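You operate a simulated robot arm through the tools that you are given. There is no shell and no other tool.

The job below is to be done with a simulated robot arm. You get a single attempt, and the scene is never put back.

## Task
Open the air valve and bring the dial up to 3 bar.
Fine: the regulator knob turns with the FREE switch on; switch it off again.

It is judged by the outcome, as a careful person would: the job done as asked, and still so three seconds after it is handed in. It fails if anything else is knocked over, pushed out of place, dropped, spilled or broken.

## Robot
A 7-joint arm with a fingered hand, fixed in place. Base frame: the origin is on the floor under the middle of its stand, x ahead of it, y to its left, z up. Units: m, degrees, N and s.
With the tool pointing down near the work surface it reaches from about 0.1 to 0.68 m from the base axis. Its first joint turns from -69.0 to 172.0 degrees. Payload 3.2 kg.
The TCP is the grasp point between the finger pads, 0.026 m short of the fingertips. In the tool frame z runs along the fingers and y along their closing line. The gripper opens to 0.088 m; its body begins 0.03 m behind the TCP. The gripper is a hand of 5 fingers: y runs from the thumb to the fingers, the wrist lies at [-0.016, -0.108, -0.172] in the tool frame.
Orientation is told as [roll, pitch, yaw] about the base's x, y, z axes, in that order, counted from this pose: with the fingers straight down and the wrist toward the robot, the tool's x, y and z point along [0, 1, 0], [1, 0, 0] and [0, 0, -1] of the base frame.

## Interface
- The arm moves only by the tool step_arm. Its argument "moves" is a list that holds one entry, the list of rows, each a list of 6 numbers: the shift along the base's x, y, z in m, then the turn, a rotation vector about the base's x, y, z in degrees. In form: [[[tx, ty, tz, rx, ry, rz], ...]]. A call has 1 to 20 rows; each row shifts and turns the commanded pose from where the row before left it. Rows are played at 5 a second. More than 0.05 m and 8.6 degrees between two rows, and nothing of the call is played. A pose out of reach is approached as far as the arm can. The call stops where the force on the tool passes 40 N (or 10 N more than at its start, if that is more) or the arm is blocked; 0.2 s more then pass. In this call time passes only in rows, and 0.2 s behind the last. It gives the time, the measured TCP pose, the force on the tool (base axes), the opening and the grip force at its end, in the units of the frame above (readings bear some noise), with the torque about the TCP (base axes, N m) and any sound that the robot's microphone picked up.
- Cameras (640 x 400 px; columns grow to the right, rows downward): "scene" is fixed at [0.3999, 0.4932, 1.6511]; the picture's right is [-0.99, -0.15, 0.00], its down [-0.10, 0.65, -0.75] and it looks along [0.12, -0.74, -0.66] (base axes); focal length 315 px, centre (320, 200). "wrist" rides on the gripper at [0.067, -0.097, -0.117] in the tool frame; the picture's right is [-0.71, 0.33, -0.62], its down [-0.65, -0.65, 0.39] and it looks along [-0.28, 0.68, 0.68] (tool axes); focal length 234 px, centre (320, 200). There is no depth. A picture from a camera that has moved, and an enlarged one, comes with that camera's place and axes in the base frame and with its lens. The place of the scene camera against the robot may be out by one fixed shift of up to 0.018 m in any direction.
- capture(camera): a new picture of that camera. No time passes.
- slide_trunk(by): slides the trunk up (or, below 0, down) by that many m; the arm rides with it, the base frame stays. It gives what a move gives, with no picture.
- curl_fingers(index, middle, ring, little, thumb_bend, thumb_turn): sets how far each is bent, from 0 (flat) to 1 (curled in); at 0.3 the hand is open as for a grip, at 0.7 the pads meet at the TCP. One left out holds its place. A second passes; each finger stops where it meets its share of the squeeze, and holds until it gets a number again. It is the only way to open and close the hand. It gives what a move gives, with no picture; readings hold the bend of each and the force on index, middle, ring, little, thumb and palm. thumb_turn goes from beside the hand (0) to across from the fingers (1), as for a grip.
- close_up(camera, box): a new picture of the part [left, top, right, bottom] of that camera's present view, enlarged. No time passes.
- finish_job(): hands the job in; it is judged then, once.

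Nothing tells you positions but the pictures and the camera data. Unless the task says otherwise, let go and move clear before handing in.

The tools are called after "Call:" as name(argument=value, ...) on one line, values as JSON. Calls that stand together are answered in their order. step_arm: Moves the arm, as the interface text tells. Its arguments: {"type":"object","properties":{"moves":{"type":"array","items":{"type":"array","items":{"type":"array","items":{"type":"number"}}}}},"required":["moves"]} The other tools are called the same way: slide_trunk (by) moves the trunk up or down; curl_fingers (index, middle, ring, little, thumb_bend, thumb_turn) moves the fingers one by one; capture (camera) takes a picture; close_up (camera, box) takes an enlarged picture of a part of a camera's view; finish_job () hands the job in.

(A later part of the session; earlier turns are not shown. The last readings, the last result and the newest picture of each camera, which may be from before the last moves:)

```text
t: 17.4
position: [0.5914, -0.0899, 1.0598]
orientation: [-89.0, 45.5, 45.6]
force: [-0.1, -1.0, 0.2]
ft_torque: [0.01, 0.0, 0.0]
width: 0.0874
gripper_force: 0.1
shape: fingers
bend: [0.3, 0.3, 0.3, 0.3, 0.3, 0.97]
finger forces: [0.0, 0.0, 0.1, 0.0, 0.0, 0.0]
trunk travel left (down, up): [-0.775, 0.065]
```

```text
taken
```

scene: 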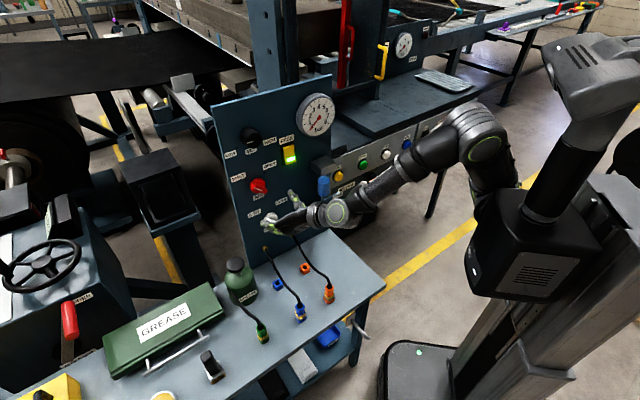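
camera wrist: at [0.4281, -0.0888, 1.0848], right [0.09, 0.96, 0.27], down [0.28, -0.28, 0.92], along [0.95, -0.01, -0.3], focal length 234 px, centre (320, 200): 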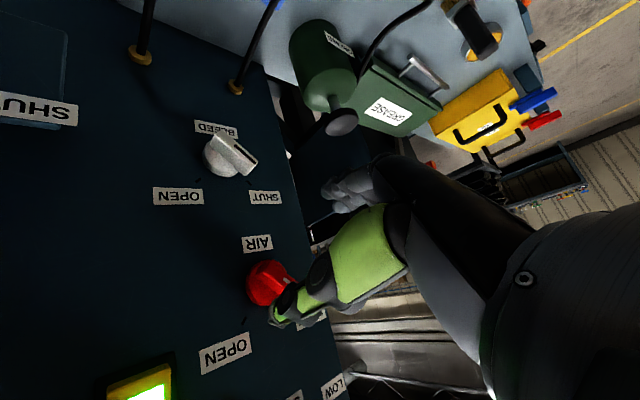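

The arm has settled about 12 cm from the panel. From the tick marks I put the AIR axis at u ≈ 0.3645, z ≈ 1.077, with the bar's outer face about 2.6 cm off the panel. I'll move in to a closer standoff, centred for the couple I want on the bar.

Call:
step_arm(moves=[[[0.008, -0.0075, 0.003, -0.05, -0.28, 0.03], [0.008, -0.0075, 0.003, -0.05, -0.28, 0.03], [0.008, -0.0075, 0.003, -0.05, -0.28, 0.03], [0, 0, 0, 0, 0, 0]]])

Call:
close_up(camera="wrist", box=[200, 200, 400, 325])

Call:
close_up(camera="scene", box=[230, 160, 358, 240])

```text
t: 18.4
position: [0.6145, -0.1086, 1.0765]
orientation: [-91.8, 44.9, 44.1]
force: [0.7, 0.3, -0.1]
ft_torque: [0.01, 0.0, -0.01]
width: 0.0874
gripper_force: 0.0
shape: fingers
bend: [0.3, 0.3, 0.3, 0.3, 0.3, 0.97]
finger forces: [0.1, 0.1, 0.0, 0.0, 0.0, 0.1]
trunk travel left (down, up): [-0.775, 0.065]
```

```text
3.20 times, centred on (300, 262) of wrist
camera zoom: at [0.4501, -0.1078, 1.0961], right [0.07, 0.96, 0.25], down [0.26, -0.26, 0.93], along [0.96, 0.0, -0.27], focal length 749 px, centre (384, 0)
```

zoom: 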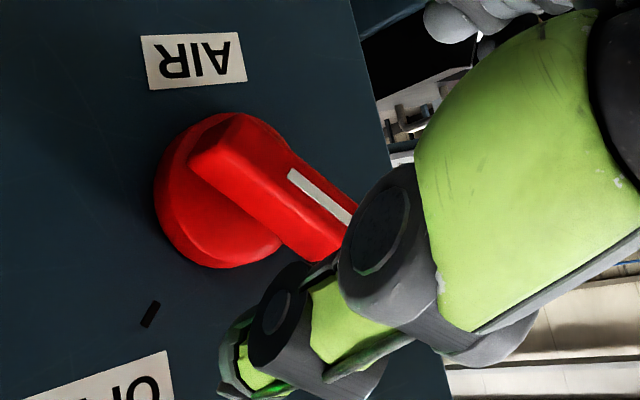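

```text
5.00 times, centred on (294, 200) of scene
camera zoom: at [0.3999, 0.4932, 1.6511], right [-0.99, -0.15, 0.0], down [-0.1, 0.65, -0.75], along [0.12, -0.74, -0.66], focal length 1576 px, centre (450, 200)
```

zoom: 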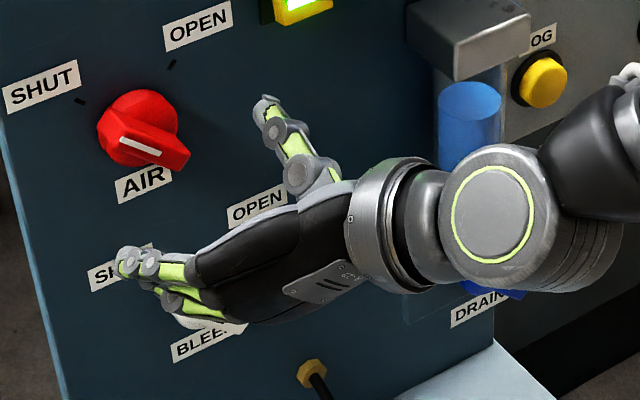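

Call:
step_arm(moves=[[[0.006, -0.0072, -0.004, 0.42, 0.48, -0.18], [0.006, -0.0072, -0.004, 0.42, 0.48, -0.18], [0, 0, 0, 0, 0, 0]]])

Call:
close_up(camera="wrist", box=[200, 200, 400, 325])

Call:
close_up(camera="scene", box=[230, 160, 358, 240])

```text
t: 19.2
position: [0.6253, -0.1251, 1.0658]
orientation: [-89.4, 45.0, 45.1]
force: [-0.4, 0.0, -0.5]
ft_torque: [-0.04, -0.03, 0.0]
width: 0.0876
gripper_force: 0.1
shape: fingers
bend: [0.3, 0.3, 0.3, 0.3, 0.3, 0.97]
finger forces: [0.0, 0.1, 0.0, 0.0, 0.1, 0.1]
trunk travel left (down, up): [-0.775, 0.065]
```

```text
3.20 times, centred on (300, 262) of wrist
camera zoom: at [0.4625, -0.1235, 1.0888], right [0.09, 0.96, 0.27], down [0.28, -0.28, 0.92], along [0.96, 0.0, -0.29], focal length 749 px, centre (384, 0)
```

zoom: 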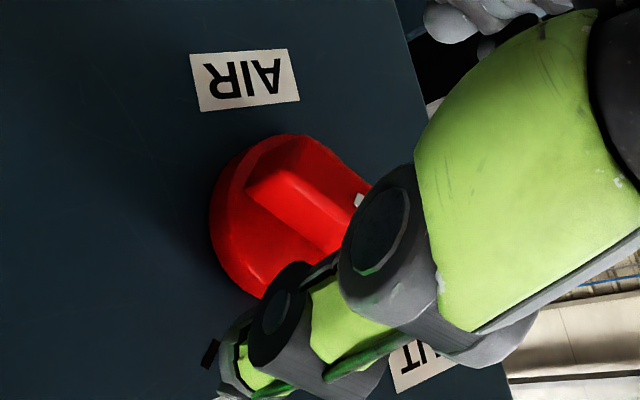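

```text
5.00 times, centred on (294, 200) of scene
camera zoom: at [0.3999, 0.4932, 1.6511], right [-0.99, -0.15, 0.0], down [-0.1, 0.65, -0.75], along [0.12, -0.74, -0.66], focal length 1576 px, centre (450, 200)
```

zoom: 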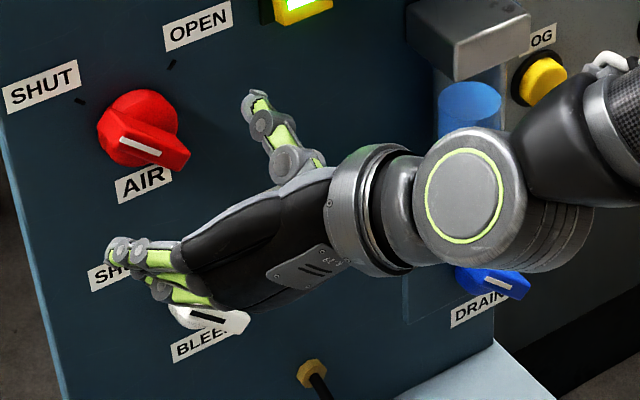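

The orientation is now right. I'll advance with the fingers straddling the red handle, checking midway.

Call:
step_arm(moves=[[[0.0045, -0.004, 0.0009, 0, 0, 0], [0.0045, -0.004, 0.0009, 0, 0, 0], [0.0045, -0.004, 0.0009, 0, 0, 0], [0, 0, 0, 0, 0, 0]]])

Call:
close_up(camera="wrist", box=[200, 200, 400, 325])

Call:
close_up(camera="scene", box=[230, 160, 358, 240])

```text
t: 20.2
position: [0.6395, -0.1429, 1.0658]
orientation: [-88.3, 44.5, 45.1]
force: [0.7, 0.1, 0.9]
ft_torque: [-0.01, -0.04, -0.03]
width: 0.0872
gripper_force: 0.0
shape: fingers
bend: [0.3, 0.3, 0.3, 0.3, 0.3, 0.97]
finger forces: [0.0, 0.1, 0.1, 0.1, 0.1, 0.0]
trunk travel left (down, up): [-0.775, 0.065]
```

```text
3.20 times, centred on (300, 262) of wrist
camera zoom: at [0.4762, -0.1403, 1.0902], right [0.1, 0.95, 0.28], down [0.28, -0.3, 0.91], along [0.96, -0.01, -0.29], focal length 749 px, centre (384, 0)
```

zoom: 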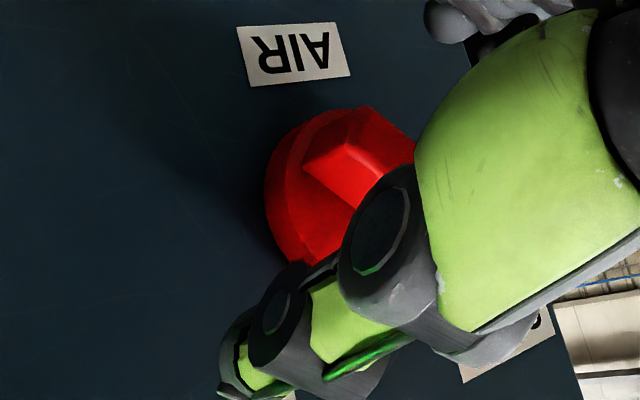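

```text
5.00 times, centred on (294, 200) of scene
camera zoom: at [0.3999, 0.4932, 1.6511], right [-0.99, -0.15, 0.0], down [-0.1, 0.65, -0.75], along [0.12, -0.74, -0.66], focal length 1576 px, centre (450, 200)
```

zoom: 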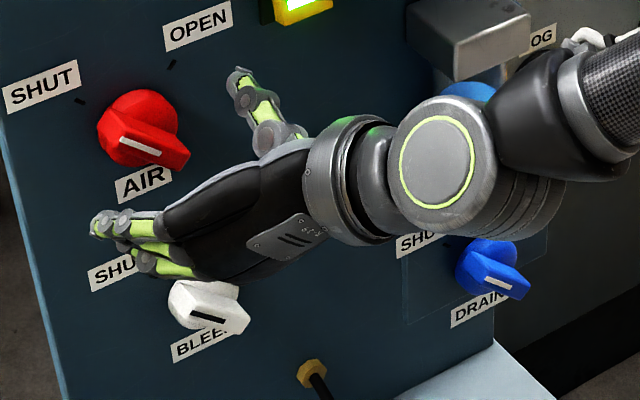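

The arm drifts by a few millimetres, so I'll correct position and tilt using the measured pose while closing the remaining distance.

Call:
step_arm(moves=[[[0.0066, -0.0032, 0.0015, -0.6, -0.25, 0.6], [0.0066, -0.0032, 0.0015, -0.6, -0.25, 0.6], [0, 0, 0, 0, 0, 0], [0, 0, 0, 0, 0, 0]]])

Call:
close_up(camera="wrist", box=[200, 200, 400, 325])

Call:
close_up(camera="scene", box=[230, 160, 310, 210])

```text
t: 21.2
position: [0.6534, -0.1543, 1.0658]
orientation: [-89.9, 45.4, 45.0]
force: [0.5, 0.4, -0.8]
ft_torque: [-0.03, -0.02, 0.0]
width: 0.0876
gripper_force: 0.1
shape: fingers
bend: [0.3, 0.3, 0.3, 0.3, 0.3, 0.97]
finger forces: [0.0, 0.1, 0.0, 0.0, 0.1, 0.0]
trunk travel left (down, up): [-0.775, 0.065]
```

```text
3.20 times, centred on (300, 262) of wrist
camera zoom: at [0.489, -0.1516, 1.0891], right [0.08, 0.96, 0.26], down [0.28, -0.27, 0.92], along [0.96, 0.0, -0.29], focal length 749 px, centre (384, 0)
```

zoom: 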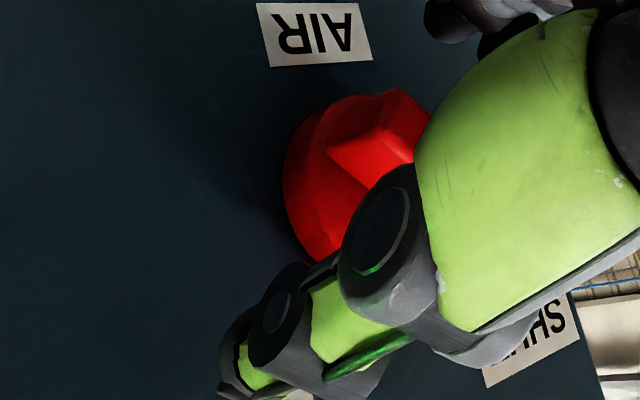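

```text
8.00 times, centred on (270, 185) of scene
camera zoom: at [0.3999, 0.4932, 1.6511], right [-0.99, -0.15, 0.0], down [-0.1, 0.65, -0.75], along [0.12, -0.74, -0.66], focal length 2521 px, centre (720, 320)
```

zoom: 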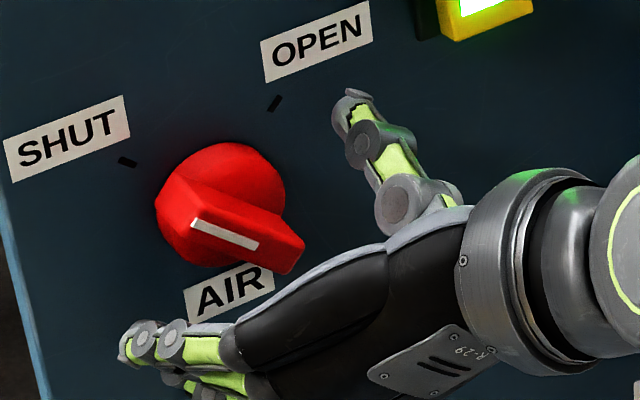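

The fingers straddle the handle well. My tips look a little deep for gripping the bar rather than its base disc, so I'll back off 6 mm and close gently.

Call:
step_arm(moves=[[[-0.0042, 0.0042, 0, 0, 0, 0], [0, 0, 0, 0, 0, 0]]])

Call:
curl_fingers(index=0.5, middle=0.5, ring=0.5, little=0.5, thumb_bend=0.5)

Call:
close_up(camera="wrist", box=[200, 200, 400, 325])

Call:
close_up(camera="scene", box=[230, 160, 310, 210])

```text
t: 21.8
position: [0.6465, -0.1528, 1.0558]
orientation: [-89.4, 46.2, 45.0]
force: [0.7, -0.1, 0.6]
ft_torque: [-0.04, 0.02, 0.01]
width: 0.0876
gripper_force: 0.0
shape: fingers
bend: [0.3, 0.3, 0.3, 0.3, 0.3, 0.97]
finger forces: [0.0, 0.1, 0.0, 0.1, 0.1, 0.0]
trunk travel left (down, up): [-0.775, 0.065]
```

```text
t: 22.8
position: [0.6472, -0.1506, 1.06]
orientation: [-89.6, 45.8, 45.1]
force: [0.6, -0.8, -0.3]
ft_torque: [0.03, -0.01, 0.01]
width: 0.0459
gripper_force: 0.0
shape: fingers
bend: [0.5, 0.5, 0.5, 0.5, 0.5, 0.97]
finger forces: [0.0, 0.1, 0.0, 0.0, 0.0, 0.1]
trunk travel left (down, up): [-0.775, 0.065]
```

```text
3.20 times, centred on (300, 262) of wrist
camera zoom: at [0.4844, -0.1484, 1.0851], right [0.09, 0.96, 0.26], down [0.28, -0.27, 0.92], along [0.95, -0.01, -0.3], focal length 749 px, centre (384, 0)
```

zoom: 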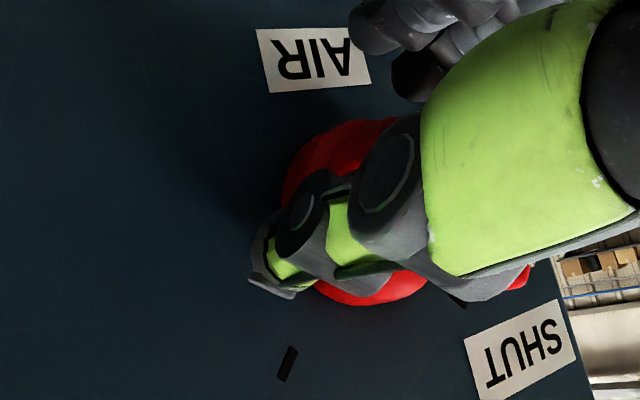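

```text
8.00 times, centred on (270, 185) of scene
camera zoom: at [0.3999, 0.4932, 1.6511], right [-0.99, -0.15, 0.0], down [-0.1, 0.65, -0.75], along [0.12, -0.74, -0.66], focal length 2521 px, centre (720, 320)
```

zoom: 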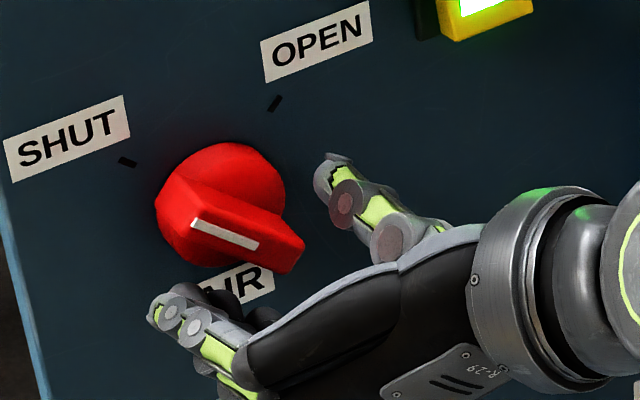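

The arm sagged a few millimetres on that last step. I'll correct it up and left before closing on the bar.

Call:
step_arm(moves=[[[0.002, 0.002, 0.004, 0, 0, 0], [0.002, 0.002, 0.004, 0, 0, 0], [0, 0, 0, 0, 0, 0], [0, 0, 0, 0, 0, 0]]])

Call:
close_up(camera="wrist", box=[200, 200, 400, 325])

Call:
close_up(camera="scene", box=[230, 160, 310, 210])

```text
t: 23.8
position: [0.6514, -0.1467, 1.0688]
orientation: [-89.6, 45.5, 45.1]
force: [1.1, 0.3, 0.4]
ft_torque: [0.02, -0.01, 0.0]
width: 0.046
gripper_force: 0.0
shape: fingers
bend: [0.5, 0.5, 0.5, 0.5, 0.5, 0.97]
finger forces: [0.1, 0.0, 0.0, 0.0, 0.0, 0.1]
trunk travel left (down, up): [-0.775, 0.065]
```

```text
3.20 times, centred on (300, 262) of wrist
camera zoom: at [0.488, -0.1456, 1.0933], right [0.08, 0.96, 0.26], down [0.28, -0.27, 0.92], along [0.96, 0.0, -0.29], focal length 749 px, centre (384, 0)
```

zoom: 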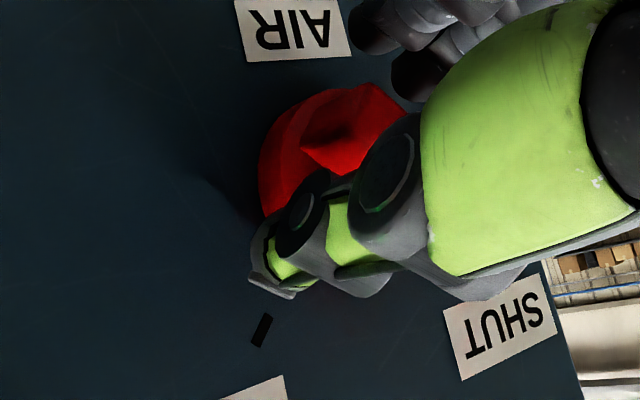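

```text
8.00 times, centred on (270, 185) of scene
camera zoom: at [0.3999, 0.4932, 1.6511], right [-0.99, -0.15, 0.0], down [-0.1, 0.65, -0.75], along [0.12, -0.74, -0.66], focal length 2521 px, centre (720, 320)
```

zoom: 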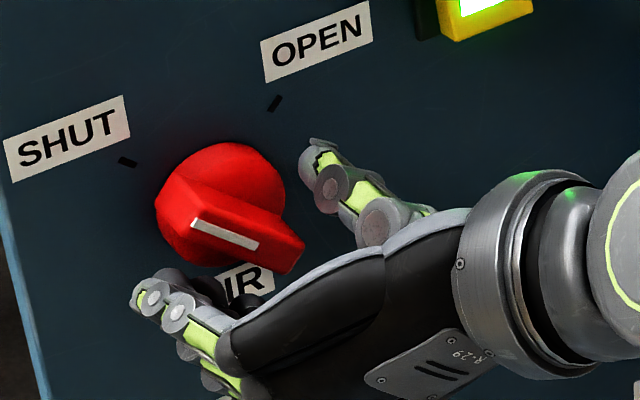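

Now well centred on the AIR axis. I'll close further onto the bar.

Call:
curl_fingers(index=0.63, middle=0.63, ring=0.63, little=0.63, thumb_bend=0.63)

Call:
close_up(camera="wrist", box=[200, 200, 400, 325])

Call:
close_up(camera="scene", box=[230, 160, 310, 210])

```text
t: 24.8
position: [0.6523, -0.1456, 1.0702]
orientation: [-89.7, 45.5, 45.3]
force: [-0.1, -0.2, -1.3]
ft_torque: [0.02, 0.03, 0.0]
width: 0.0187
gripper_force: 0.3
shape: fingers
bend: [0.63, 0.62, 0.63, 0.63, 0.63, 0.97]
finger forces: [0.3, 0.4, 0.1, 0.1, 0.1, 0.0]
trunk travel left (down, up): [-0.775, 0.065]
```

```text
3.20 times, centred on (300, 262) of wrist
camera zoom: at [0.4883, -0.1445, 1.0943], right [0.08, 0.96, 0.26], down [0.28, -0.27, 0.92], along [0.96, 0.0, -0.29], focal length 749 px, centre (384, 0)
```

zoom: 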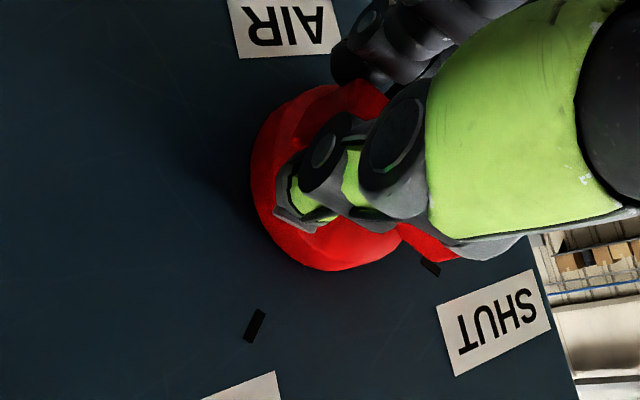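

```text
8.00 times, centred on (270, 185) of scene
camera zoom: at [0.3999, 0.4932, 1.6511], right [-0.99, -0.15, 0.0], down [-0.1, 0.65, -0.75], along [0.12, -0.74, -0.66], focal length 2521 px, centre (720, 320)
```

zoom: 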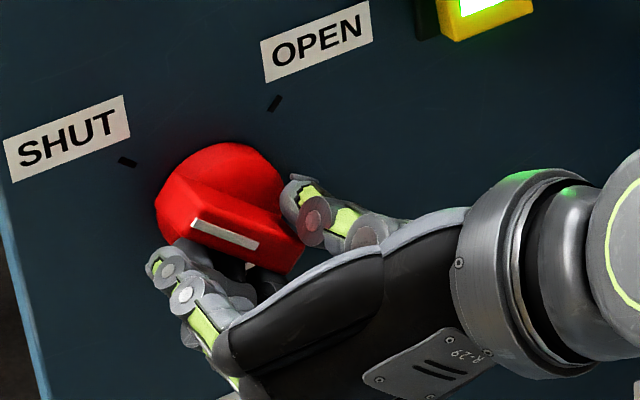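

Call:
curl_fingers(index=0.72, middle=0.72, ring=0.72, little=0.72, thumb_bend=0.72)

Call:
close_up(camera="wrist", box=[200, 200, 400, 325])

Call:
close_up(camera="scene", box=[230, 160, 310, 210])

```text
t: 25.8
position: [0.6541, -0.1427, 1.0678]
orientation: [-89.4, 45.6, 45.6]
force: [4.6, 3.6, -7.6]
ft_torque: [0.05, 0.18, 0.03]
width: 0.0122
gripper_force: 10.5
shape: fingers
bend: [0.64, 0.66, 0.71, 0.72, 0.67, 0.96]
finger forces: [6.6, 4.6, 3.6, 0.0, 5.7, 0.0]
trunk travel left (down, up): [-0.775, 0.065]
```

```text
3.20 times, centred on (300, 262) of wrist
camera zoom: at [0.4906, -0.1434, 1.093], right [0.08, 0.96, 0.26], down [0.28, -0.27, 0.92], along [0.96, 0.0, -0.29], focal length 749 px, centre (384, 0)
```

zoom: 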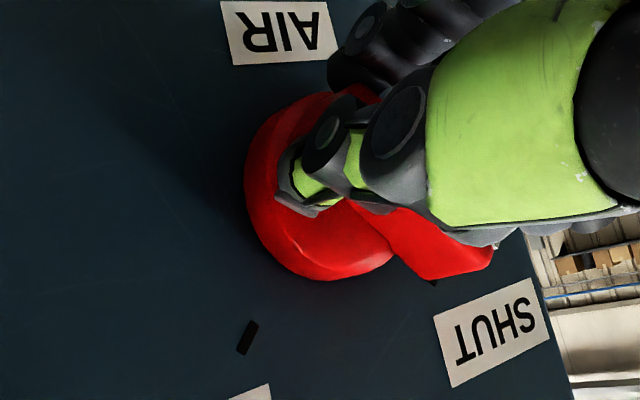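

```text
8.00 times, centred on (270, 185) of scene
camera zoom: at [0.3999, 0.4932, 1.6511], right [-0.99, -0.15, 0.0], down [-0.1, 0.65, -0.75], along [0.12, -0.74, -0.66], focal length 2521 px, centre (720, 320)
```

zoom: 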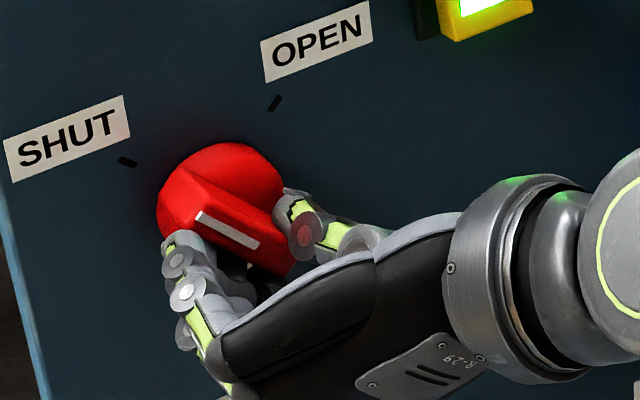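

I have a 10 N grip on the AIR handle, with the fingers and thumb on opposite sides. I'll turn it 30° clockwise about its axis first, then check.

Call:
step_arm(moves=[[[0.0009, 0.0009, 0, 5.3, -5.3, 0], [0.0009, 0.0009, 0, 5.3, -5.3, 0], [0.0009, 0.0009, 0, 5.3, -5.3, 0], [0.0009, 0.0009, 0, 5.3, -5.3, 0]]])

Call:
close_up(camera="wrist", box=[200, 200, 400, 325])

Call:
close_up(camera="scene", box=[230, 160, 310, 210])

```text
t: 26.8
position: [0.6543, -0.1209, 1.0702]
orientation: [-93.0, 17.7, 45.3]
force: [-5.4, 4.2, 1.1]
ft_torque: [0.01, 0.04, -0.1]
width: 0.0001
gripper_force: 3.8
shape: fingers
bend: [0.72, 0.72, 0.72, 0.72, 0.71, 0.98]
finger forces: [0.0, 0.1, 0.0, 0.0, 8.4, 0.1]
trunk travel left (down, up): [-0.775, 0.065]
```

```text
3.20 times, centred on (300, 262) of wrist
camera zoom: at [0.4931, -0.122, 1.0325], right [-0.1, 0.83, 0.54], down [-0.04, -0.55, 0.84], along [0.99, 0.06, 0.09], focal length 749 px, centre (384, 0)
```

zoom: 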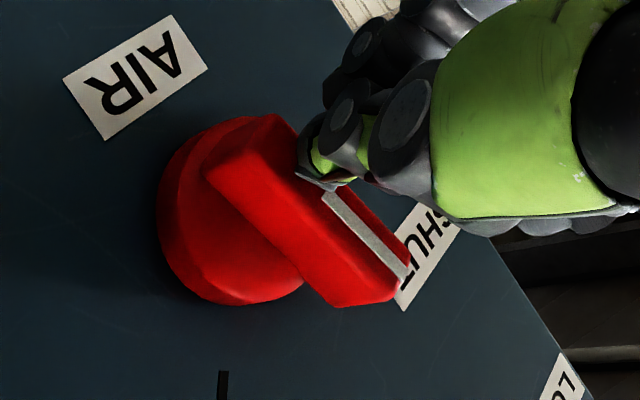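

```text
8.00 times, centred on (270, 185) of scene
camera zoom: at [0.3999, 0.4932, 1.6511], right [-0.99, -0.15, 0.0], down [-0.1, 0.65, -0.75], along [0.12, -0.74, -0.66], focal length 2521 px, centre (720, 320)
```

zoom: 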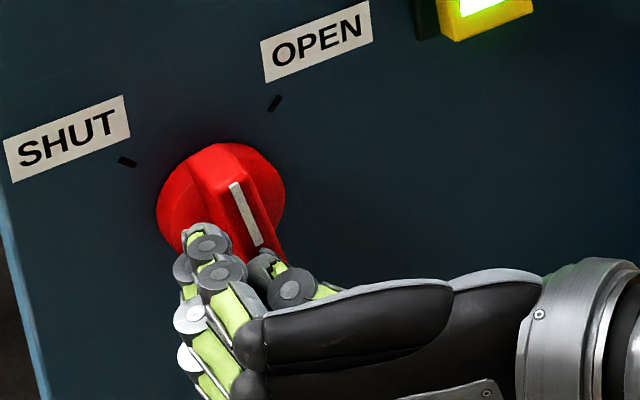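

The handle turned about halfway, to roughly 12 o'clock, but the hand was pushed outwards and slipped off the bar. I'll back off, open and re-grip at the new angle.

Call:
step_arm(moves=[[[-0.01, 0.01, 0, 0, 0, 0], [-0.01, 0.01, 0, 0, 0, 0], [-0.01, 0.01, 0, 0, 0, 0], [0, 0, 0, 0, 0, 0]]])

Call:
curl_fingers(index=0.4, middle=0.4, ring=0.4, little=0.4, thumb_bend=0.4)

Call:
capture(camera="wrist")

Call:
capture(camera="scene")

Call:
close_up(camera="scene", box=[230, 160, 310, 210])

```text
t: 27.8
position: [0.6276, -0.1153, 1.0689]
orientation: [-90.2, 15.9, 43.1]
force: [-0.1, -0.6, 0.1]
ft_torque: [0.01, -0.02, 0.0]
width: 0.0
gripper_force: 0.0
shape: fingers
bend: [0.72, 0.72, 0.72, 0.72, 0.71, 0.97]
finger forces: [0.1, 0.0, 0.0, 0.1, 0.0, 0.1]
trunk travel left (down, up): [-0.775, 0.065]
```

```text
t: 28.8
position: [0.6271, -0.1112, 1.0734]
orientation: [-90.4, 15.5, 43.5]
force: [-0.4, 0.7, -0.2]
ft_torque: [0.0, -0.03, -0.01]
width: 0.0666
gripper_force: 0.1
shape: fingers
bend: [0.4, 0.4, 0.4, 0.4, 0.4, 0.97]
finger forces: [0.0, 0.0, 0.0, 0.0, 0.0, 0.0]
trunk travel left (down, up): [-0.775, 0.065]
```

```text
taken
camera wrist: at [0.4677, -0.104, 1.0354], right [-0.06, 0.81, 0.59], down [-0.07, -0.59, 0.8], along [1.0, 0.01, 0.09], focal length 234 px, centre (320, 200)
```

wrist: 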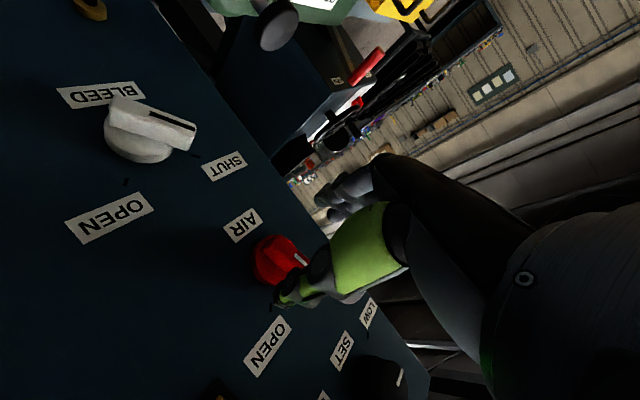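

```text
taken
```

scene: 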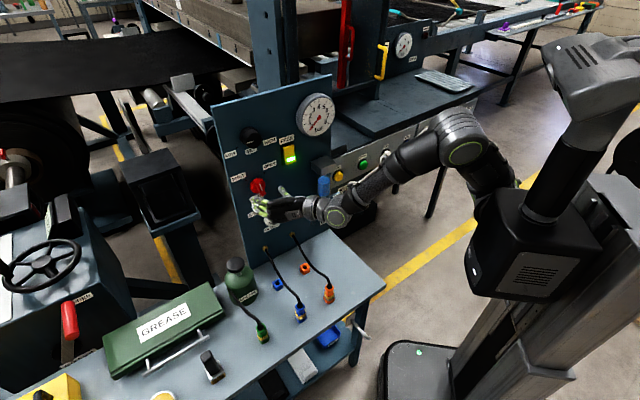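

```text
8.00 times, centred on (270, 185) of scene
camera zoom: at [0.3999, 0.4932, 1.6511], right [-0.99, -0.15, 0.0], down [-0.1, 0.65, -0.75], along [0.12, -0.74, -0.66], focal length 2521 px, centre (720, 320)
```

zoom: 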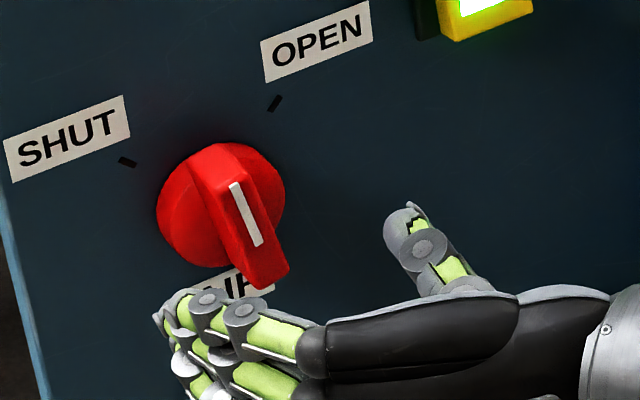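

The handle now points about 9° left of straight up and FREE is still on. I'll align the hand with that angle and come back in around it.

Call:
step_arm(moves=[[[0.0049, -0.006, -0.0028, 1.53, -1.53, 0.5], [0.0049, -0.006, -0.0028, 1.53, -1.53, 0.5], [0.0049, -0.006, -0.0028, 1.53, -1.53, 0.5], [0, 0, 0, 0, 0, 0], [0, 0, 0, 0, 0, 0]]])

Call:
close_up(camera="wrist", box=[200, 200, 400, 325])

Call:
close_up(camera="scene", box=[230, 160, 310, 210])

```text
t: 30.0
position: [0.6398, -0.1223, 1.0632]
orientation: [-91.8, 9.8, 45.4]
force: [-0.1, 0.8, -0.2]
ft_torque: [0.04, 0.01, 0.02]
width: 0.0668
gripper_force: 0.0
shape: fingers
bend: [0.4, 0.4, 0.4, 0.4, 0.4, 0.97]
finger forces: [0.1, 0.1, 0.1, 0.0, 0.1, 0.1]
trunk travel left (down, up): [-0.775, 0.065]
```

```text
3.20 times, centred on (300, 262) of wrist
camera zoom: at [0.4846, -0.119, 1.0124], right [-0.15, 0.77, 0.62], down [-0.11, -0.64, 0.76], along [0.98, 0.04, 0.18], focal length 749 px, centre (384, 0)
```

zoom: 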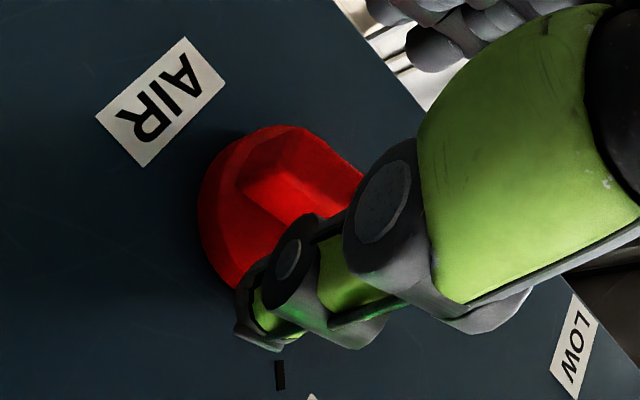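

```text
8.00 times, centred on (270, 185) of scene
camera zoom: at [0.3999, 0.4932, 1.6511], right [-0.99, -0.15, 0.0], down [-0.1, 0.65, -0.75], along [0.12, -0.74, -0.66], focal length 2521 px, centre (720, 320)
```

zoom: 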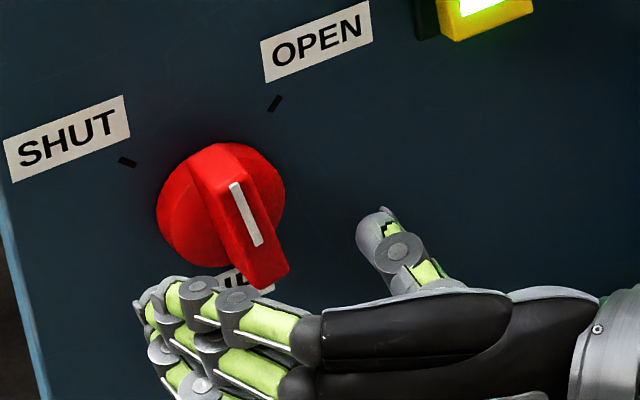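

Call:
step_arm(moves=[[[0.0044, -0.0055, 0.0005, 0.45, 0.18, -0.18], [0.0044, -0.0055, 0.0005, 0.45, 0.18, -0.18], [0.0044, -0.0055, 0.0005, 0.45, 0.18, -0.18], [0.0044, -0.0055, 0.0005, 0.45, 0.18, -0.18], [0, 0, 0, 0, 0, 0], [0, 0, 0, 0, 0, 0]]])

Call:
close_up(camera="wrist", box=[200, 200, 400, 325])

Call:
close_up(camera="scene", box=[230, 160, 310, 210])

```text
t: 31.4
position: [0.6571, -0.1469, 1.0632]
orientation: [-90.0, 9.4, 45.0]
force: [-0.4, 0.1, 0.4]
ft_torque: [0.03, 0.0, -0.01]
width: 0.0666
gripper_force: 0.1
shape: fingers
bend: [0.4, 0.4, 0.4, 0.4, 0.4, 0.97]
finger forces: [0.2, 0.0, 0.0, 0.0, 0.0, 0.0]
trunk travel left (down, up): [-0.775, 0.065]
```

```text
3.20 times, centred on (300, 262) of wrist
camera zoom: at [0.5003, -0.1387, 1.0145], right [-0.13, 0.75, 0.65], down [-0.11, -0.66, 0.75], along [0.99, 0.03, 0.16], focal length 749 px, centre (384, 0)
```

zoom: 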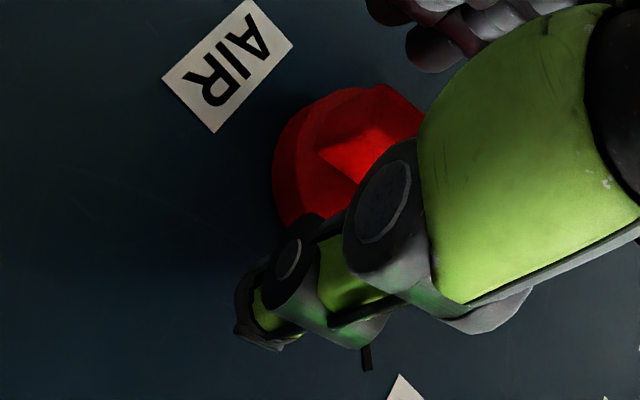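

```text
8.00 times, centred on (270, 185) of scene
camera zoom: at [0.3999, 0.4932, 1.6511], right [-0.99, -0.15, 0.0], down [-0.1, 0.65, -0.75], along [0.12, -0.74, -0.66], focal length 2521 px, centre (720, 320)
```

zoom: 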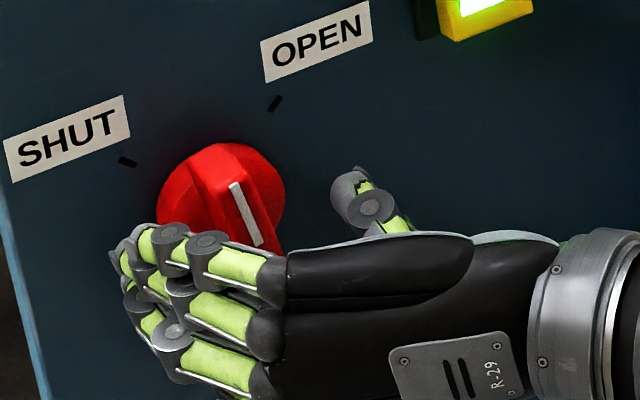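

The hand is straddling the bar at the matching angle. Closing to grip.

Call:
curl_fingers(index=0.6, middle=0.6, ring=0.6, little=0.6, thumb_bend=0.6)

Call:
curl_fingers(index=0.75, middle=0.75, ring=0.75, little=0.75, thumb_bend=0.75)

Call:
close_up(camera="wrist", box=[200, 200, 400, 325])

Call:
close_up(camera="scene", box=[230, 160, 310, 210])

```text
t: 32.4
position: [0.6575, -0.1476, 1.0614]
orientation: [-90.0, 9.8, 45.0]
force: [-0.8, 4.7, 0.4]
ft_torque: [-0.03, -0.04, 0.18]
width: 0.0247
gripper_force: 3.4
shape: fingers
bend: [0.6, 0.57, 0.6, 0.6, 0.6, 0.97]
finger forces: [0.0, 7.4, 0.1, 0.0, 0.0, 0.0]
trunk travel left (down, up): [-0.775, 0.065]
```

```text
t: 33.4
position: [0.6595, -0.1424, 1.06]
orientation: [-89.9, 9.7, 45.2]
force: [8.7, 10.1, 0.4]
ft_torque: [-0.15, 0.1, 0.44]
width: 0.005
gripper_force: 16.9
shape: fingers
bend: [0.74, 0.61, 0.73, 0.75, 0.67, 0.97]
finger forces: [6.1, 15.1, 6.6, 0.4, 5.7, 0.0]
trunk travel left (down, up): [-0.775, 0.065]
```

```text
3.20 times, centred on (300, 262) of wrist
camera zoom: at [0.5019, -0.1359, 1.0126], right [-0.13, 0.76, 0.64], down [-0.1, -0.65, 0.75], along [0.99, 0.03, 0.16], focal length 749 px, centre (384, 0)
```

zoom: 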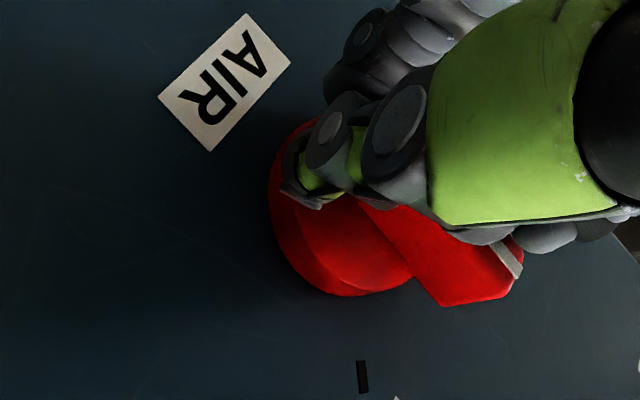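

```text
8.00 times, centred on (270, 185) of scene
camera zoom: at [0.3999, 0.4932, 1.6511], right [-0.99, -0.15, 0.0], down [-0.1, 0.65, -0.75], along [0.12, -0.74, -0.66], focal length 2521 px, centre (720, 320)
```

zoom: 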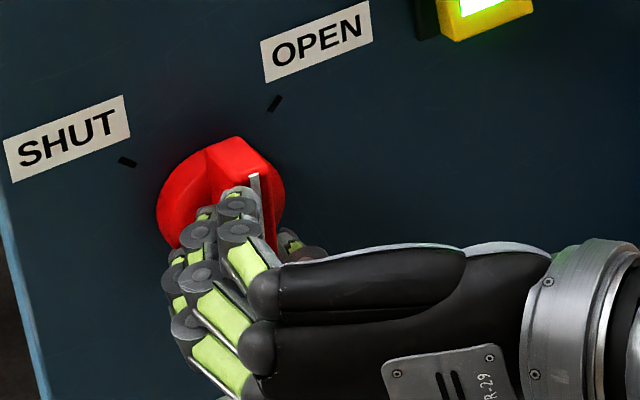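

The grip is firm (17 N) and the handle is about upright. I'll turn another 15° clockwise, checking that the hand stays on the bar.

Call:
step_arm(moves=[[[0.0016, 0.0016, 0.0005, 5.3, -5.3, 0], [0.0016, 0.0016, 0.0005, 5.3, -5.3, 0]]])

Call:
close_up(camera="wrist", box=[200, 200, 400, 325])

Call:
close_up(camera="scene", box=[230, 160, 310, 210])

```text
t: 34.0
position: [0.6635, -0.1379, 1.0632]
orientation: [-90.4, -5.3, 45.1]
force: [11.0, 2.2, -2.8]
ft_torque: [-0.01, 0.14, 0.19]
width: 0.0035
gripper_force: 9.4
shape: fingers
bend: [0.74, 0.63, 0.74, 0.75, 0.69, 0.95]
finger forces: [6.3, 4.6, 3.3, 0.0, 5.2, 0.0]
trunk travel left (down, up): [-0.775, 0.065]
```

```text
3.20 times, centred on (300, 262) of wrist
camera zoom: at [0.5179, -0.1206, 0.9879], right [-0.26, 0.63, 0.73], down [-0.23, -0.77, 0.59], along [0.94, -0.02, 0.35], focal length 749 px, centre (384, 0)
```

zoom: 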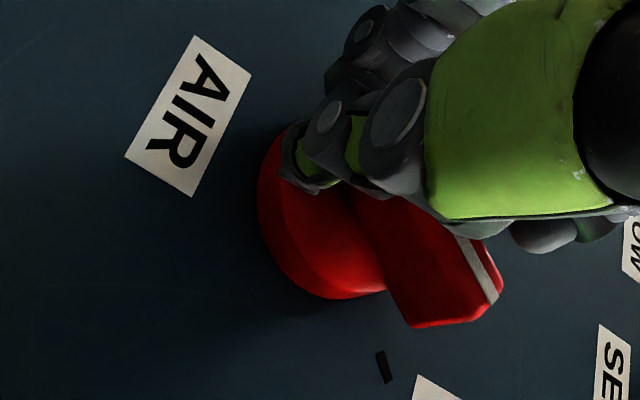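

```text
8.00 times, centred on (270, 185) of scene
camera zoom: at [0.3999, 0.4932, 1.6511], right [-0.99, -0.15, 0.0], down [-0.1, 0.65, -0.75], along [0.12, -0.74, -0.66], focal length 2521 px, centre (720, 320)
```

zoom: 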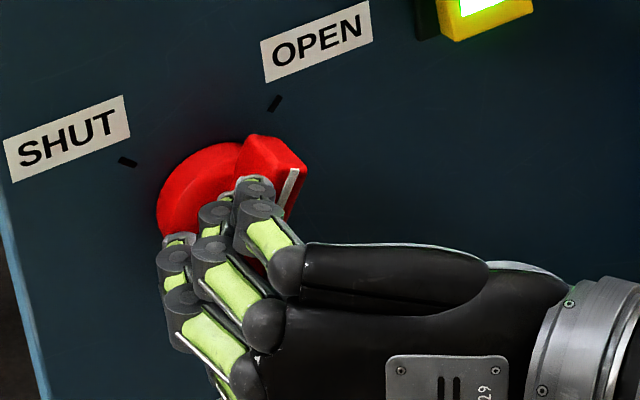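

The handle is following, now about 24° past vertical towards OPEN. Continuing to turn.

Call:
step_arm(moves=[[[0.0012, 0.0014, 0.001, 5.3, -5.3, 0], [0.0012, 0.0014, 0.0012, 5.3, -5.3, 0]]])

Call:
close_up(camera="wrist", box=[200, 200, 400, 325])

Call:
close_up(camera="scene", box=[230, 160, 310, 210])

```text
t: 34.6
position: [0.6645, -0.1317, 1.0622]
orientation: [-91.6, -19.2, 46.0]
force: [5.7, -7.1, -3.6]
ft_torque: [0.02, 0.07, -0.02]
width: 0.0015
gripper_force: 6.6
shape: fingers
bend: [0.74, 0.67, 0.74, 0.75, 0.67, 0.96]
finger forces: [4.0, 1.0, 1.9, 0.0, 6.4, 0.1]
trunk travel left (down, up): [-0.775, 0.065]
```

```text
3.20 times, centred on (300, 262) of wrist
camera zoom: at [0.5347, -0.1014, 0.9661], right [-0.4, 0.51, 0.76], down [-0.31, -0.86, 0.41], along [0.86, -0.07, 0.51], focal length 749 px, centre (384, 0)
```

zoom: 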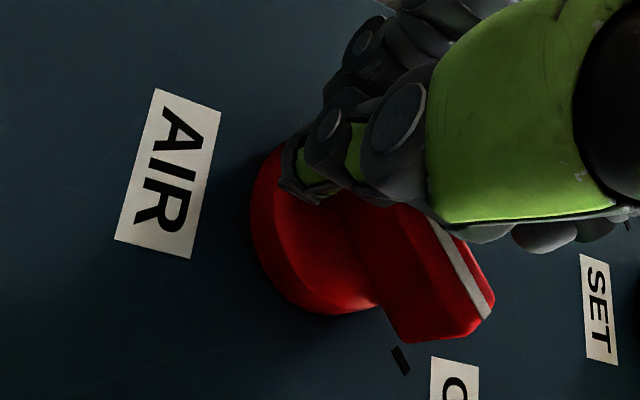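

```text
8.00 times, centred on (270, 185) of scene
camera zoom: at [0.3999, 0.4932, 1.6511], right [-0.99, -0.15, 0.0], down [-0.1, 0.65, -0.75], along [0.12, -0.74, -0.66], focal length 2521 px, centre (720, 320)
```

zoom: 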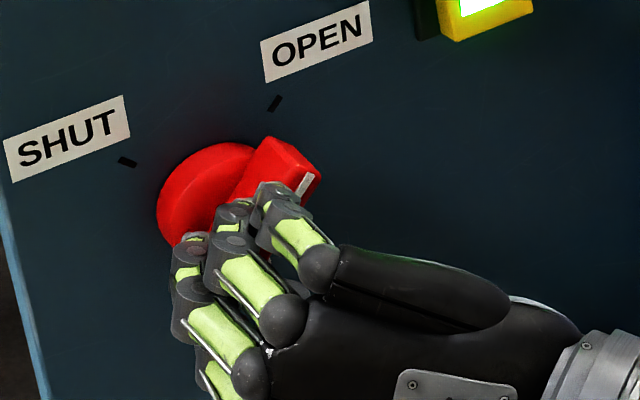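

Nearly at the OPEN tick. One more small turn to bring it fully to the mark.

Call:
step_arm(moves=[[[0.0012, 0.001, 0.002, 4.2, -4.2, 0], [0.0006, 0.0002, 0.001, 3.5, -3.5, 0]]])

Call:
close_up(camera="wrist", box=[200, 200, 400, 325])

Call:
close_up(camera="scene", box=[230, 160, 310, 210])

Call:
close_up(camera="scene", box=[290, 90, 338, 120])

```text
t: 35.2
position: [0.6657, -0.1287, 1.066]
orientation: [-91.5, -30.3, 46.1]
force: [-1.6, -4.1, -10.9]
ft_torque: [0.0, 0.2, -0.11]
width: 0.0036
gripper_force: 10.3
shape: fingers
bend: [0.75, 0.69, 0.75, 0.75, 0.65, 0.96]
finger forces: [6.7, 0.0, 2.6, 0.0, 10.4, 0.0]
trunk travel left (down, up): [-0.775, 0.065]
```

```text
3.20 times, centred on (300, 262) of wrist
camera zoom: at [0.5496, -0.0832, 0.9574], right [-0.51, 0.4, 0.76], down [-0.35, -0.9, 0.24], along [0.79, -0.15, 0.6], focal length 749 px, centre (384, 0)
```

zoom: 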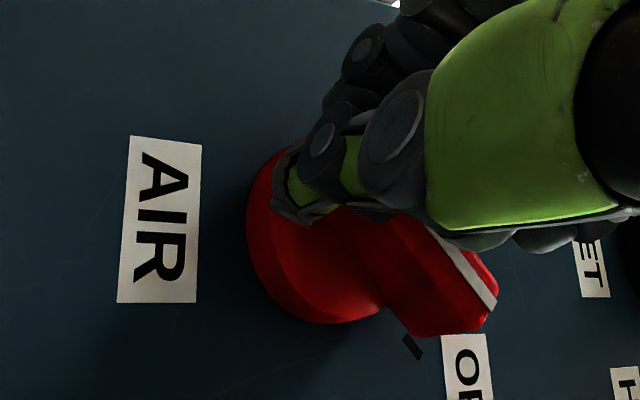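

```text
8.00 times, centred on (270, 185) of scene
camera zoom: at [0.3999, 0.4932, 1.6511], right [-0.99, -0.15, 0.0], down [-0.1, 0.65, -0.75], along [0.12, -0.74, -0.66], focal length 2521 px, centre (720, 320)
```

zoom: 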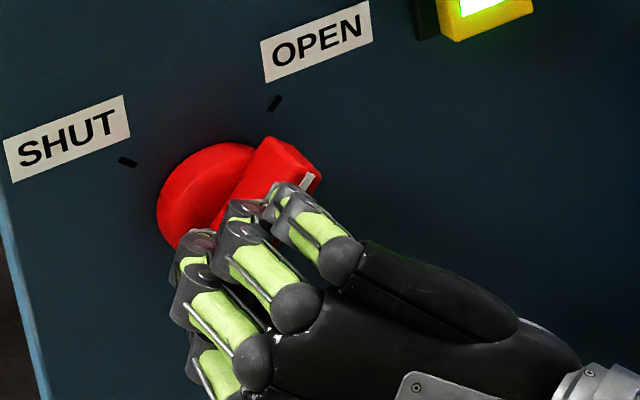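

```text
13.33 times, centred on (314, 105) of scene
camera zoom: at [0.3999, 0.4932, 1.6511], right [-0.99, -0.15, 0.0], down [-0.1, 0.65, -0.75], along [0.12, -0.74, -0.66], focal length 4202 px, centre (400, 1467)
```

zoom: 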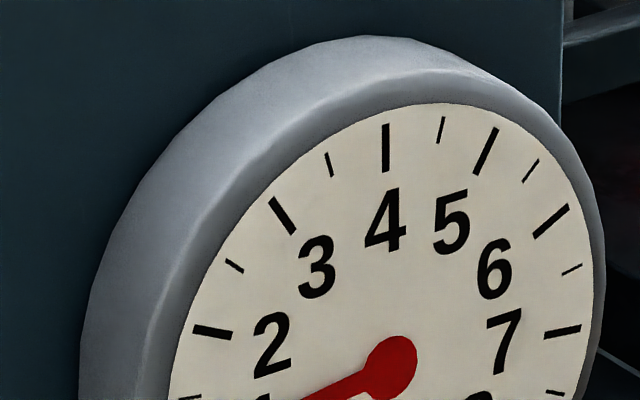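

The handle stopped moving at the OPEN mark and the gauge has come up to between 1 and 2 bar, so the air is open. I'll release and back off, then verify.

Call:
curl_fingers(index=0.4, middle=0.4, ring=0.4, little=0.4, thumb_bend=0.4)

Call:
step_arm(moves=[[[-0.009, 0.009, 0, 0, 0, 0], [-0.009, 0.009, 0, 0, 0, 0], [-0.009, 0.009, 0, 0, 0, 0], [-0.009, 0.009, 0, 0, 0, 0], [0, 0, 0, 0, 0, 0]]])

Call:
capture(camera="wrist")

Call:
capture(camera="scene")

Call:
close_up(camera="scene", box=[230, 160, 310, 210])

Call:
close_up(camera="scene", box=[284, 92, 348, 132])

```text
t: 36.2
position: [0.6644, -0.1266, 1.0699]
orientation: [-92.1, -30.3, 46.4]
force: [-0.2, -0.2, -0.3]
ft_torque: [0.01, -0.01, 0.0]
width: 0.0666
gripper_force: 0.1
shape: fingers
bend: [0.4, 0.4, 0.4, 0.4, 0.4, 0.97]
finger forces: [0.0, 0.0, 0.1, 0.0, 0.0, 0.0]
trunk travel left (down, up): [-0.775, 0.065]
```

```text
t: 37.4
position: [0.6282, -0.0984, 1.0639]
orientation: [-91.2, -30.1, 45.1]
force: [-0.1, 0.0, -1.0]
ft_torque: [0.03, 0.0, -0.01]
width: 0.0667
gripper_force: 0.1
shape: fingers
bend: [0.4, 0.4, 0.4, 0.4, 0.4, 0.97]
finger forces: [0.1, 0.1, 0.0, 0.0, 0.0, 0.1]
trunk travel left (down, up): [-0.775, 0.065]
```

```text
taken
camera wrist: at [0.5132, -0.0514, 0.9564], right [-0.5, 0.41, 0.77], down [-0.37, -0.9, 0.24], along [0.79, -0.16, 0.6], focal length 234 px, centre (320, 200)
```

wrist: 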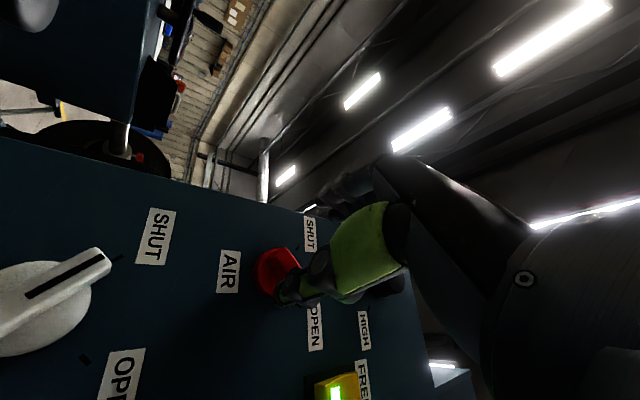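

```text
taken
```

scene: 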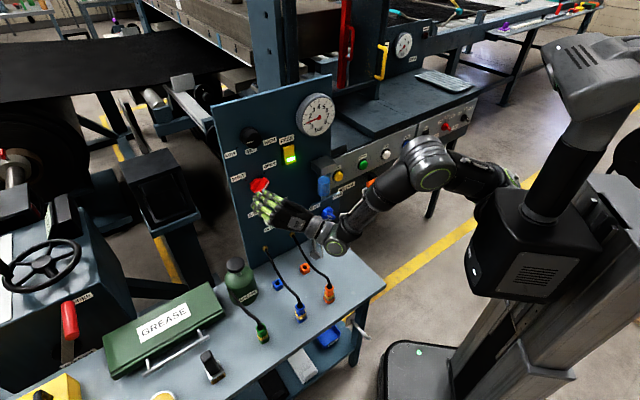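

```text
8.00 times, centred on (270, 185) of scene
camera zoom: at [0.3999, 0.4932, 1.6511], right [-0.99, -0.15, 0.0], down [-0.1, 0.65, -0.75], along [0.12, -0.74, -0.66], focal length 2521 px, centre (720, 320)
```

zoom: 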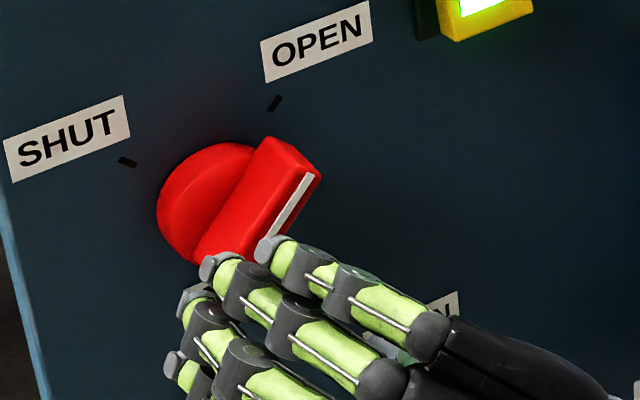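

```text
10.00 times, centred on (316, 112) of scene
camera zoom: at [0.3999, 0.4932, 1.6511], right [-0.99, -0.15, 0.0], down [-0.1, 0.65, -0.75], along [0.12, -0.74, -0.66], focal length 3151 px, centre (360, 1080)
```

zoom: 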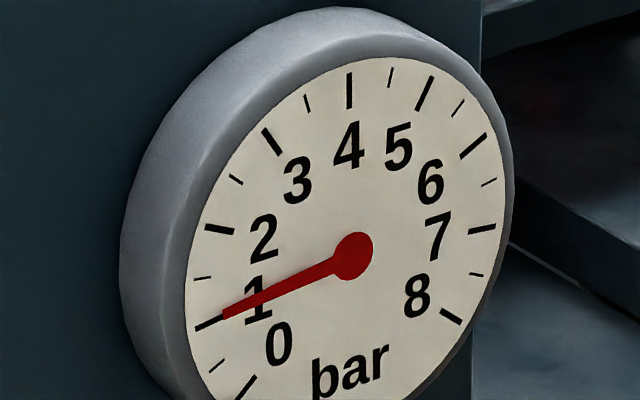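

AIR is at OPEN and the gauge reads about 1.0 bar. Next is the SET knob. I'll move up in front of it, rolling the hand counter-clockwise first so there's room to turn clockwise.

Call:
step_arm(moves=[[[-0.0023, 0.0006, 0.0196, -5.1, 5.1, 0], [-0.0023, 0.0006, 0.0196, -5.1, 5.1, 0], [-0.0023, 0.0006, 0.0196, -5.1, 5.1, 0], [-0.0023, 0.0006, 0.0196, -5.1, 5.1, 0], [-0.0023, 0.0006, 0.0196, -5.1, 5.1, 0], [-0.0023, 0.0006, 0.0196, -5.1, 5.1, 0], [-0.0023, 0.0006, 0.0196, -5.1, 5.1, 0], [-0.0023, 0.0006, 0.0196, -5.1, 5.1, 0], [-0.0023, 0.0006, 0.0196, -5.1, 5.1, 0], [0, 0, 0, 0, 0, 0]]])

Call:
capture(camera="wrist")

Call:
capture(camera="scene")

```text
t: 38.1
position: [0.6062, -0.1055, 0.9958]
orientation: [-82.3, -7.7, 42.3]
force: [-0.2, -0.1, -0.4]
ft_torque: [-0.03, -0.01, 0.02]
width: 0.0666
gripper_force: 0.0
shape: fingers
bend: [0.4, 0.4, 0.4, 0.4, 0.4, 0.97]
finger forces: [0.0, 0.1, 0.0, 0.0, 0.1, 0.0]
trunk travel left (down, up): [-0.775, 0.065]
stopped in row 3: the arm was blocked; the commanded pose is now the measured one
```

```text
taken
camera wrist: at [0.457, -0.0735, 0.9345], right [-0.19, 0.54, 0.82], down [-0.22, -0.84, 0.5], along [0.96, -0.09, 0.27], focal length 234 px, centre (320, 200)
```

wrist: 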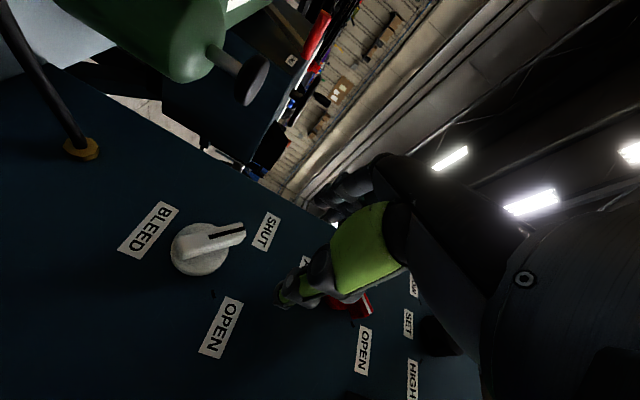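

```text
taken
```

scene: 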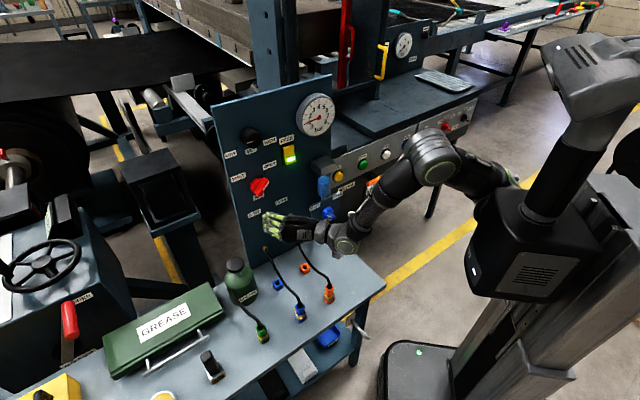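

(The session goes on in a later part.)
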